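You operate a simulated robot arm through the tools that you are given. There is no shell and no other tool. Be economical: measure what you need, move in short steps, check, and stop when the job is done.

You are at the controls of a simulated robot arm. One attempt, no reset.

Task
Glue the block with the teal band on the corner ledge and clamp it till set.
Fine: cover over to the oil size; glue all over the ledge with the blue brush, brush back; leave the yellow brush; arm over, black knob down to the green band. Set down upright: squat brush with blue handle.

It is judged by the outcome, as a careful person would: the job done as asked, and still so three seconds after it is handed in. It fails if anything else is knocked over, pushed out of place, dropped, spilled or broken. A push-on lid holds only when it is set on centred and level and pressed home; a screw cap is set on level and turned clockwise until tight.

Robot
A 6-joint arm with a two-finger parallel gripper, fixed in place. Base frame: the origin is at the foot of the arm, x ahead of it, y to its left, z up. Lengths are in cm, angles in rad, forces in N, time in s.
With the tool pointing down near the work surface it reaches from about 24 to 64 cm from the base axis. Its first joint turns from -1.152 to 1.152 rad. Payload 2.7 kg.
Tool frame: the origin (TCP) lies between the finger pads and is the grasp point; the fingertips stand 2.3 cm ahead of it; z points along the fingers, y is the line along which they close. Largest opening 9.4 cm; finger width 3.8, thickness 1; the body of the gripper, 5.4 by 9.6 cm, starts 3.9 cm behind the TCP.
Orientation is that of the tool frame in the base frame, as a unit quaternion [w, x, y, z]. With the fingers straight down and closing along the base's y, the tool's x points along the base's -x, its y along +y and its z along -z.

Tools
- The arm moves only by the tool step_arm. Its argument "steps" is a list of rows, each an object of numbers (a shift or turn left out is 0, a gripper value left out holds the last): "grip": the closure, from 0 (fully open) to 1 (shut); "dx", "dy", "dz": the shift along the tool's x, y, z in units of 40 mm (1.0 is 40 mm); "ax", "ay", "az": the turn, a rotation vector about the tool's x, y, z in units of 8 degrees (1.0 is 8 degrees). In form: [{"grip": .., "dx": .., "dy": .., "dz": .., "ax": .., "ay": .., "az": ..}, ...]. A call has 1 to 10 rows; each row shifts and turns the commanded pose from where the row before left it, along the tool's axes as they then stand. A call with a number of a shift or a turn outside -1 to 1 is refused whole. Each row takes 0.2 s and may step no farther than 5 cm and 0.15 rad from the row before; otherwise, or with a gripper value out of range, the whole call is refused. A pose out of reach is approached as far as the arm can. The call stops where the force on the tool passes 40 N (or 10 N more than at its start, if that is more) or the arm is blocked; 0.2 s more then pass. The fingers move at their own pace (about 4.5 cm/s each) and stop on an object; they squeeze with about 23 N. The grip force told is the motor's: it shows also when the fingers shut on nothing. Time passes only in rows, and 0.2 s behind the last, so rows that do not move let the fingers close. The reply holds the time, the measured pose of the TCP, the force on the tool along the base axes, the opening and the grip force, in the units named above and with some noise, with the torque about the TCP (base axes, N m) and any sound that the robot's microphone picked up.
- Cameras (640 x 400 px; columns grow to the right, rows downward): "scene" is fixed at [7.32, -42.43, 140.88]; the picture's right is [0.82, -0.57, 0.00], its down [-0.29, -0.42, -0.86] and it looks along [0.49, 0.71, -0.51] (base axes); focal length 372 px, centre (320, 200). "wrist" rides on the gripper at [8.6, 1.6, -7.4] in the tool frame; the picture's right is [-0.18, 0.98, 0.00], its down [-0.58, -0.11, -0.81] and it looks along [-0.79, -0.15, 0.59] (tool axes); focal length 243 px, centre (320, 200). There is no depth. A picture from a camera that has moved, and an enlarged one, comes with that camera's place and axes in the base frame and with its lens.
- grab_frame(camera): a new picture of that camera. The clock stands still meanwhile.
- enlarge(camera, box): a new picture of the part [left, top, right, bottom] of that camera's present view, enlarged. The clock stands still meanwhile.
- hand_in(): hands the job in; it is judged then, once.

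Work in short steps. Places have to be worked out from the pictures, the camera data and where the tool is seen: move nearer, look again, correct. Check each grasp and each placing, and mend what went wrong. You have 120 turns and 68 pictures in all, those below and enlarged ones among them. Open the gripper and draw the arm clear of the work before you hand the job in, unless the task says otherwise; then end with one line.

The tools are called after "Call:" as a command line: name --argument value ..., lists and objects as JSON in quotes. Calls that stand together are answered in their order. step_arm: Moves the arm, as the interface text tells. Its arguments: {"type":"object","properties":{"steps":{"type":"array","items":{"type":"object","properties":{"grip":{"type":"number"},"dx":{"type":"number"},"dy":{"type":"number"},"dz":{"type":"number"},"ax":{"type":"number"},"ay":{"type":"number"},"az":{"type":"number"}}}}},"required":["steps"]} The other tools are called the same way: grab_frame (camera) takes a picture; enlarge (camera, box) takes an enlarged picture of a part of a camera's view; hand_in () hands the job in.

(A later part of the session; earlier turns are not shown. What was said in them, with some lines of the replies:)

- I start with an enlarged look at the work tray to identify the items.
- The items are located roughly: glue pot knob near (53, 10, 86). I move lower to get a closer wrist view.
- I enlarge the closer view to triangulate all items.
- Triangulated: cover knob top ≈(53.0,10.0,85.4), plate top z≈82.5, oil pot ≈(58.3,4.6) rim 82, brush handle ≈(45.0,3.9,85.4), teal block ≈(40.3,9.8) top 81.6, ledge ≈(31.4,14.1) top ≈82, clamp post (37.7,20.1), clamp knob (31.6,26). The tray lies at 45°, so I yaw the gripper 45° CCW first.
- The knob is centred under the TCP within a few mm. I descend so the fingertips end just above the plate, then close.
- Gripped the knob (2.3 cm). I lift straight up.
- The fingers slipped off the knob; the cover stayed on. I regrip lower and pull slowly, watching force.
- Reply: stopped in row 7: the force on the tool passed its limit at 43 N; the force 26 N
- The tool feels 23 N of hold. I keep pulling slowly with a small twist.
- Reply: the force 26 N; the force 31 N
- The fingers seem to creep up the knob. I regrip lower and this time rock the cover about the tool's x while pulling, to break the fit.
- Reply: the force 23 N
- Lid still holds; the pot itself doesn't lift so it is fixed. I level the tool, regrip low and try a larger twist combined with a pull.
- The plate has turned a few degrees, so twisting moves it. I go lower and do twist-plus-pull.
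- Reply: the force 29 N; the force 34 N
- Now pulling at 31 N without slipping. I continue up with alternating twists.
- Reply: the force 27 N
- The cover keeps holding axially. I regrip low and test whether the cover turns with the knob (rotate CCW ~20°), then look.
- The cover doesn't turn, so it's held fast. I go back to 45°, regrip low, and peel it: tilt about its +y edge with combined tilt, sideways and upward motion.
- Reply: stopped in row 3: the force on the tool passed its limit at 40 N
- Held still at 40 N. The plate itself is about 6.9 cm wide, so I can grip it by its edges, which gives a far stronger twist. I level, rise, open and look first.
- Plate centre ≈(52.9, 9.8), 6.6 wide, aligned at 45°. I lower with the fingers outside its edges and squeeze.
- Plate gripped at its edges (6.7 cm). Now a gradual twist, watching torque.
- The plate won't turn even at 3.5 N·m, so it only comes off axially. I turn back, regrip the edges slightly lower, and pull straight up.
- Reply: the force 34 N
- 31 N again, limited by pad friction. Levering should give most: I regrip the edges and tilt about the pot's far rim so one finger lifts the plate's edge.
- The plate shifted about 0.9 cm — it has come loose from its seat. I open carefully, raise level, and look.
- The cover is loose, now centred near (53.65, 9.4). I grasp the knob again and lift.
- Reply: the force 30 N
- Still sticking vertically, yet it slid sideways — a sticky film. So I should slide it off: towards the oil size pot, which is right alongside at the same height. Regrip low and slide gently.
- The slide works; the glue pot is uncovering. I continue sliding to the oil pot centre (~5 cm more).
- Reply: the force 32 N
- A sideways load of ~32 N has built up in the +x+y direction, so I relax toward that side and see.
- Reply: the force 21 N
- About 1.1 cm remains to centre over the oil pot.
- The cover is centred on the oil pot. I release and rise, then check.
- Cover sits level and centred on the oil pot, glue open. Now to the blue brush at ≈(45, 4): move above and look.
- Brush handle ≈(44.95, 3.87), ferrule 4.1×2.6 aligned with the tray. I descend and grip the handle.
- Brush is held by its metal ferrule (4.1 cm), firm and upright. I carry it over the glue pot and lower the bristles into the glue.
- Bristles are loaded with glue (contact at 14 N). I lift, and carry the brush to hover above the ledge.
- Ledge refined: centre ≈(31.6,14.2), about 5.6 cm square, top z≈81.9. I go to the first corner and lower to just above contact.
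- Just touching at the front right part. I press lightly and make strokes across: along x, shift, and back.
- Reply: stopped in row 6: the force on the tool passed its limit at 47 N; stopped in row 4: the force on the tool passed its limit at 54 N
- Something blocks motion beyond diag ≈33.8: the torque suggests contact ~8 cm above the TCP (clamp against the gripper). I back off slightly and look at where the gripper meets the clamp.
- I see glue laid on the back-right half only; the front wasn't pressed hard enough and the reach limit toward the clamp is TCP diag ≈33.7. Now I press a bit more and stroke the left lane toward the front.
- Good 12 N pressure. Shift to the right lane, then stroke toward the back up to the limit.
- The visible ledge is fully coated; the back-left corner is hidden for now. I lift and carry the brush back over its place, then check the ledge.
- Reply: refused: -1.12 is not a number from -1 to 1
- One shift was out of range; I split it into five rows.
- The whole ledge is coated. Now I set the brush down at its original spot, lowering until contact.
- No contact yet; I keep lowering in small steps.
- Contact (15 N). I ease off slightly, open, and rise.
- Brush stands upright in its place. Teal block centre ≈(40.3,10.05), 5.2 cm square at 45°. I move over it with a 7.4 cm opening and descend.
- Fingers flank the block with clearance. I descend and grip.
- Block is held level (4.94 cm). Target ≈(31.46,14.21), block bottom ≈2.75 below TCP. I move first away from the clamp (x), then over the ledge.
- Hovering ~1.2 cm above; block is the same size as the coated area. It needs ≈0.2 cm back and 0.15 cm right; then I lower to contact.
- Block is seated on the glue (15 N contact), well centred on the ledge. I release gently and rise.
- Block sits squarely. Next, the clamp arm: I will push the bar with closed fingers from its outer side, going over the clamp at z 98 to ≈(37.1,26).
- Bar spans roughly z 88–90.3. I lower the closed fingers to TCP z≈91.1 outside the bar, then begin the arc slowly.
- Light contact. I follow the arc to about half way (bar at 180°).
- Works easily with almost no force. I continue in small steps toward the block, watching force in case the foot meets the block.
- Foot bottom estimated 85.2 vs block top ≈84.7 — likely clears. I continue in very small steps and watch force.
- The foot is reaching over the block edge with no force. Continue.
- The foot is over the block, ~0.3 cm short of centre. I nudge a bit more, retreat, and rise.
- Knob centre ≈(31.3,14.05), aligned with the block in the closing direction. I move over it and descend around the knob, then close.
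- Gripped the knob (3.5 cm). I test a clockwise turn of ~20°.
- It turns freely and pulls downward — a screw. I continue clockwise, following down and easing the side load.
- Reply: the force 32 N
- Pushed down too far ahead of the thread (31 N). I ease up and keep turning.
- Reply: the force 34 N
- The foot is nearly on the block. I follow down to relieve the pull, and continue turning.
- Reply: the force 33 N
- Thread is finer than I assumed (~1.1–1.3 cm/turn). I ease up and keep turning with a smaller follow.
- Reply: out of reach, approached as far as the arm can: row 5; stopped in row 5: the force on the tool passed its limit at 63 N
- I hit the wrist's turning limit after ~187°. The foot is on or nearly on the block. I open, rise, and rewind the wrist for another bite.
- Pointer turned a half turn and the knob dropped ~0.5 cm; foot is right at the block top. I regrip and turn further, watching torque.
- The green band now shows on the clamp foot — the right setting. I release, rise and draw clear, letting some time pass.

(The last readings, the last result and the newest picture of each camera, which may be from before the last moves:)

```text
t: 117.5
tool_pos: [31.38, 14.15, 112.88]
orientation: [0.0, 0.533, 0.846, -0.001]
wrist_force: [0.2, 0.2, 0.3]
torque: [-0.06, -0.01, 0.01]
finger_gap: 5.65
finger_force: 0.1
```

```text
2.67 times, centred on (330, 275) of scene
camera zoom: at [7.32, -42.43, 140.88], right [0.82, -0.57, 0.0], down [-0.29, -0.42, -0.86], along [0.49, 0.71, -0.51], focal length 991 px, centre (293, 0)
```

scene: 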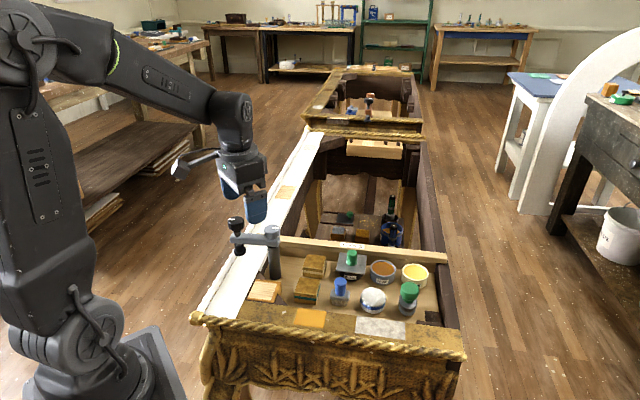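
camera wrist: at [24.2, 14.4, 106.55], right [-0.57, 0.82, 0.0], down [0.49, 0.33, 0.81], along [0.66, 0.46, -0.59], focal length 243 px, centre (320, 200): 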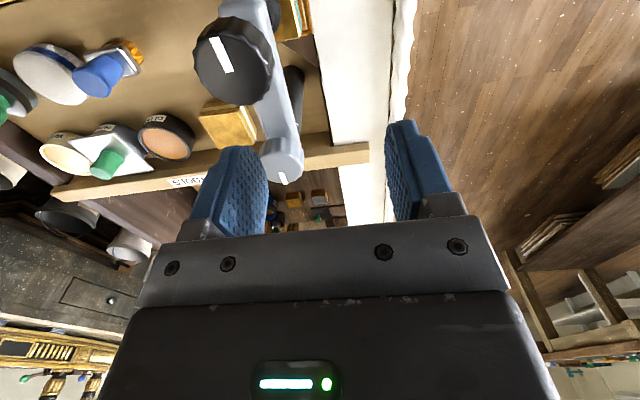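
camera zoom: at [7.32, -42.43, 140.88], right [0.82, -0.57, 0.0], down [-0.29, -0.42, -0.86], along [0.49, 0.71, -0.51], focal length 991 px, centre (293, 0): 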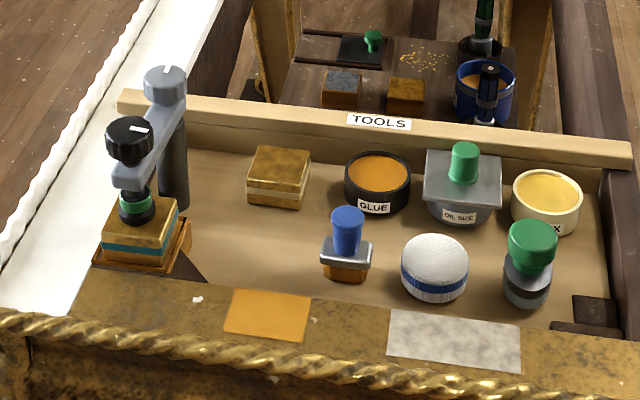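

Everything is in place: block clamped with green band showing, cover on the oil size, brush upright. I let some time pass for the glue to set under the clamp.

Call:
step_arm --steps '[{}, {}, {}, {}, {}, {}, {}, {}, {}, {}]'

Call:
step_arm --steps '[{}, {}, {}, {}, {}, {}, {}, {}, {}, {}]'

Call:
step_arm --steps '[{}, {}, {}, {}, {}, {}, {}, {}, {}, {}]'

Call:
step_arm --steps '[{}, {}, {}, {}, {}, {}, {}, {}, {}, {}]'

Call:
step_arm --steps '[{}, {}, {}, {}, {}, {}, {}, {}, {}, {}]'

Call:
step_arm --steps '[{}, {}, {}, {}, {}, {}, {}, {}, {}, {}]'

Call:
enlarge --camera "scene" --box '[220, 220, 300, 310]'

```text
t: 119.7
tool_pos: [31.49, 14.22, 112.91]
orientation: [0.0, 0.532, 0.847, -0.001]
wrist_force: [0.6, 0.7, 0.1]
torque: [0.03, -0.03, 0.01]
finger_gap: 5.67
finger_force: 0.0
```

```text
t: 121.9
tool_pos: [31.43, 14.17, 112.81]
orientation: [0.001, 0.532, 0.847, -0.001]
wrist_force: [-0.1, -0.2, -0.5]
torque: [-0.02, 0.02, -0.02]
finger_gap: 5.67
finger_force: 0.2
```

```text
t: 124.1
tool_pos: [31.45, 14.27, 112.84]
orientation: [0.0, 0.532, 0.847, -0.002]
wrist_force: [0.0, 1.0, -0.1]
torque: [-0.02, 0.0, 0.01]
finger_gap: 5.65
finger_force: 0.0
```

```text
t: 126.3
tool_pos: [31.53, 14.29, 112.91]
orientation: [0.0, 0.532, 0.847, -0.001]
wrist_force: [-0.2, 0.2, 0.3]
torque: [0.04, -0.01, 0.0]
finger_gap: 5.64
finger_force: 0.0
```

```text
t: 128.5
tool_pos: [31.45, 14.27, 112.81]
orientation: [0.001, 0.533, 0.846, -0.001]
wrist_force: [0.0, 0.2, -0.2]
torque: [0.01, 0.0, 0.02]
finger_gap: 5.65
finger_force: 0.0
```

```text
t: 130.7
tool_pos: [31.44, 14.24, 112.73]
orientation: [0.0, 0.532, 0.847, -0.002]
wrist_force: [1.2, -0.1, -0.7]
torque: [0.02, 0.02, 0.01]
finger_gap: 5.62
finger_force: 0.0
```

```text
4.44 times, centred on (260, 265) of scene
camera zoom: at [7.32, -42.43, 140.88], right [0.82, -0.57, 0.0], down [-0.29, -0.42, -0.86], along [0.49, 0.71, -0.51], focal length 1651 px, centre (587, -89)
```

zoom: 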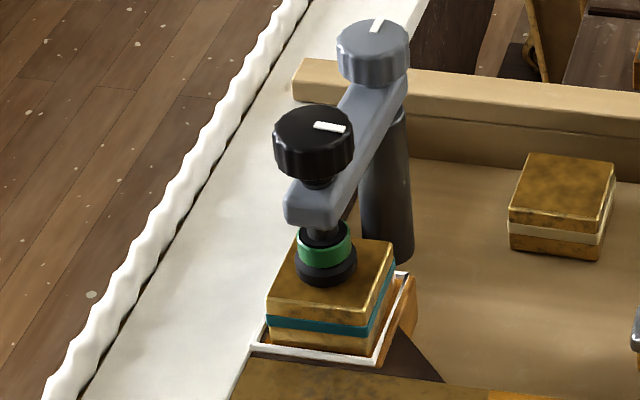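

The glue squeeze-out around the block has changed colour to white, so it has set. The clamp is holding with green showing and the arm is clear, so I hand in.

Call:
hand_in

```text
The job is handed in.
```

The teal-band block is glued on the corner ledge and clamped with the green band showing; the glue has turned white, so I take it as set. The cover is on the oil size, the blue brush is back upright, and I left the other brushes alone. The cover would not lift off the glue pot, so I worked it loose and slid it across.
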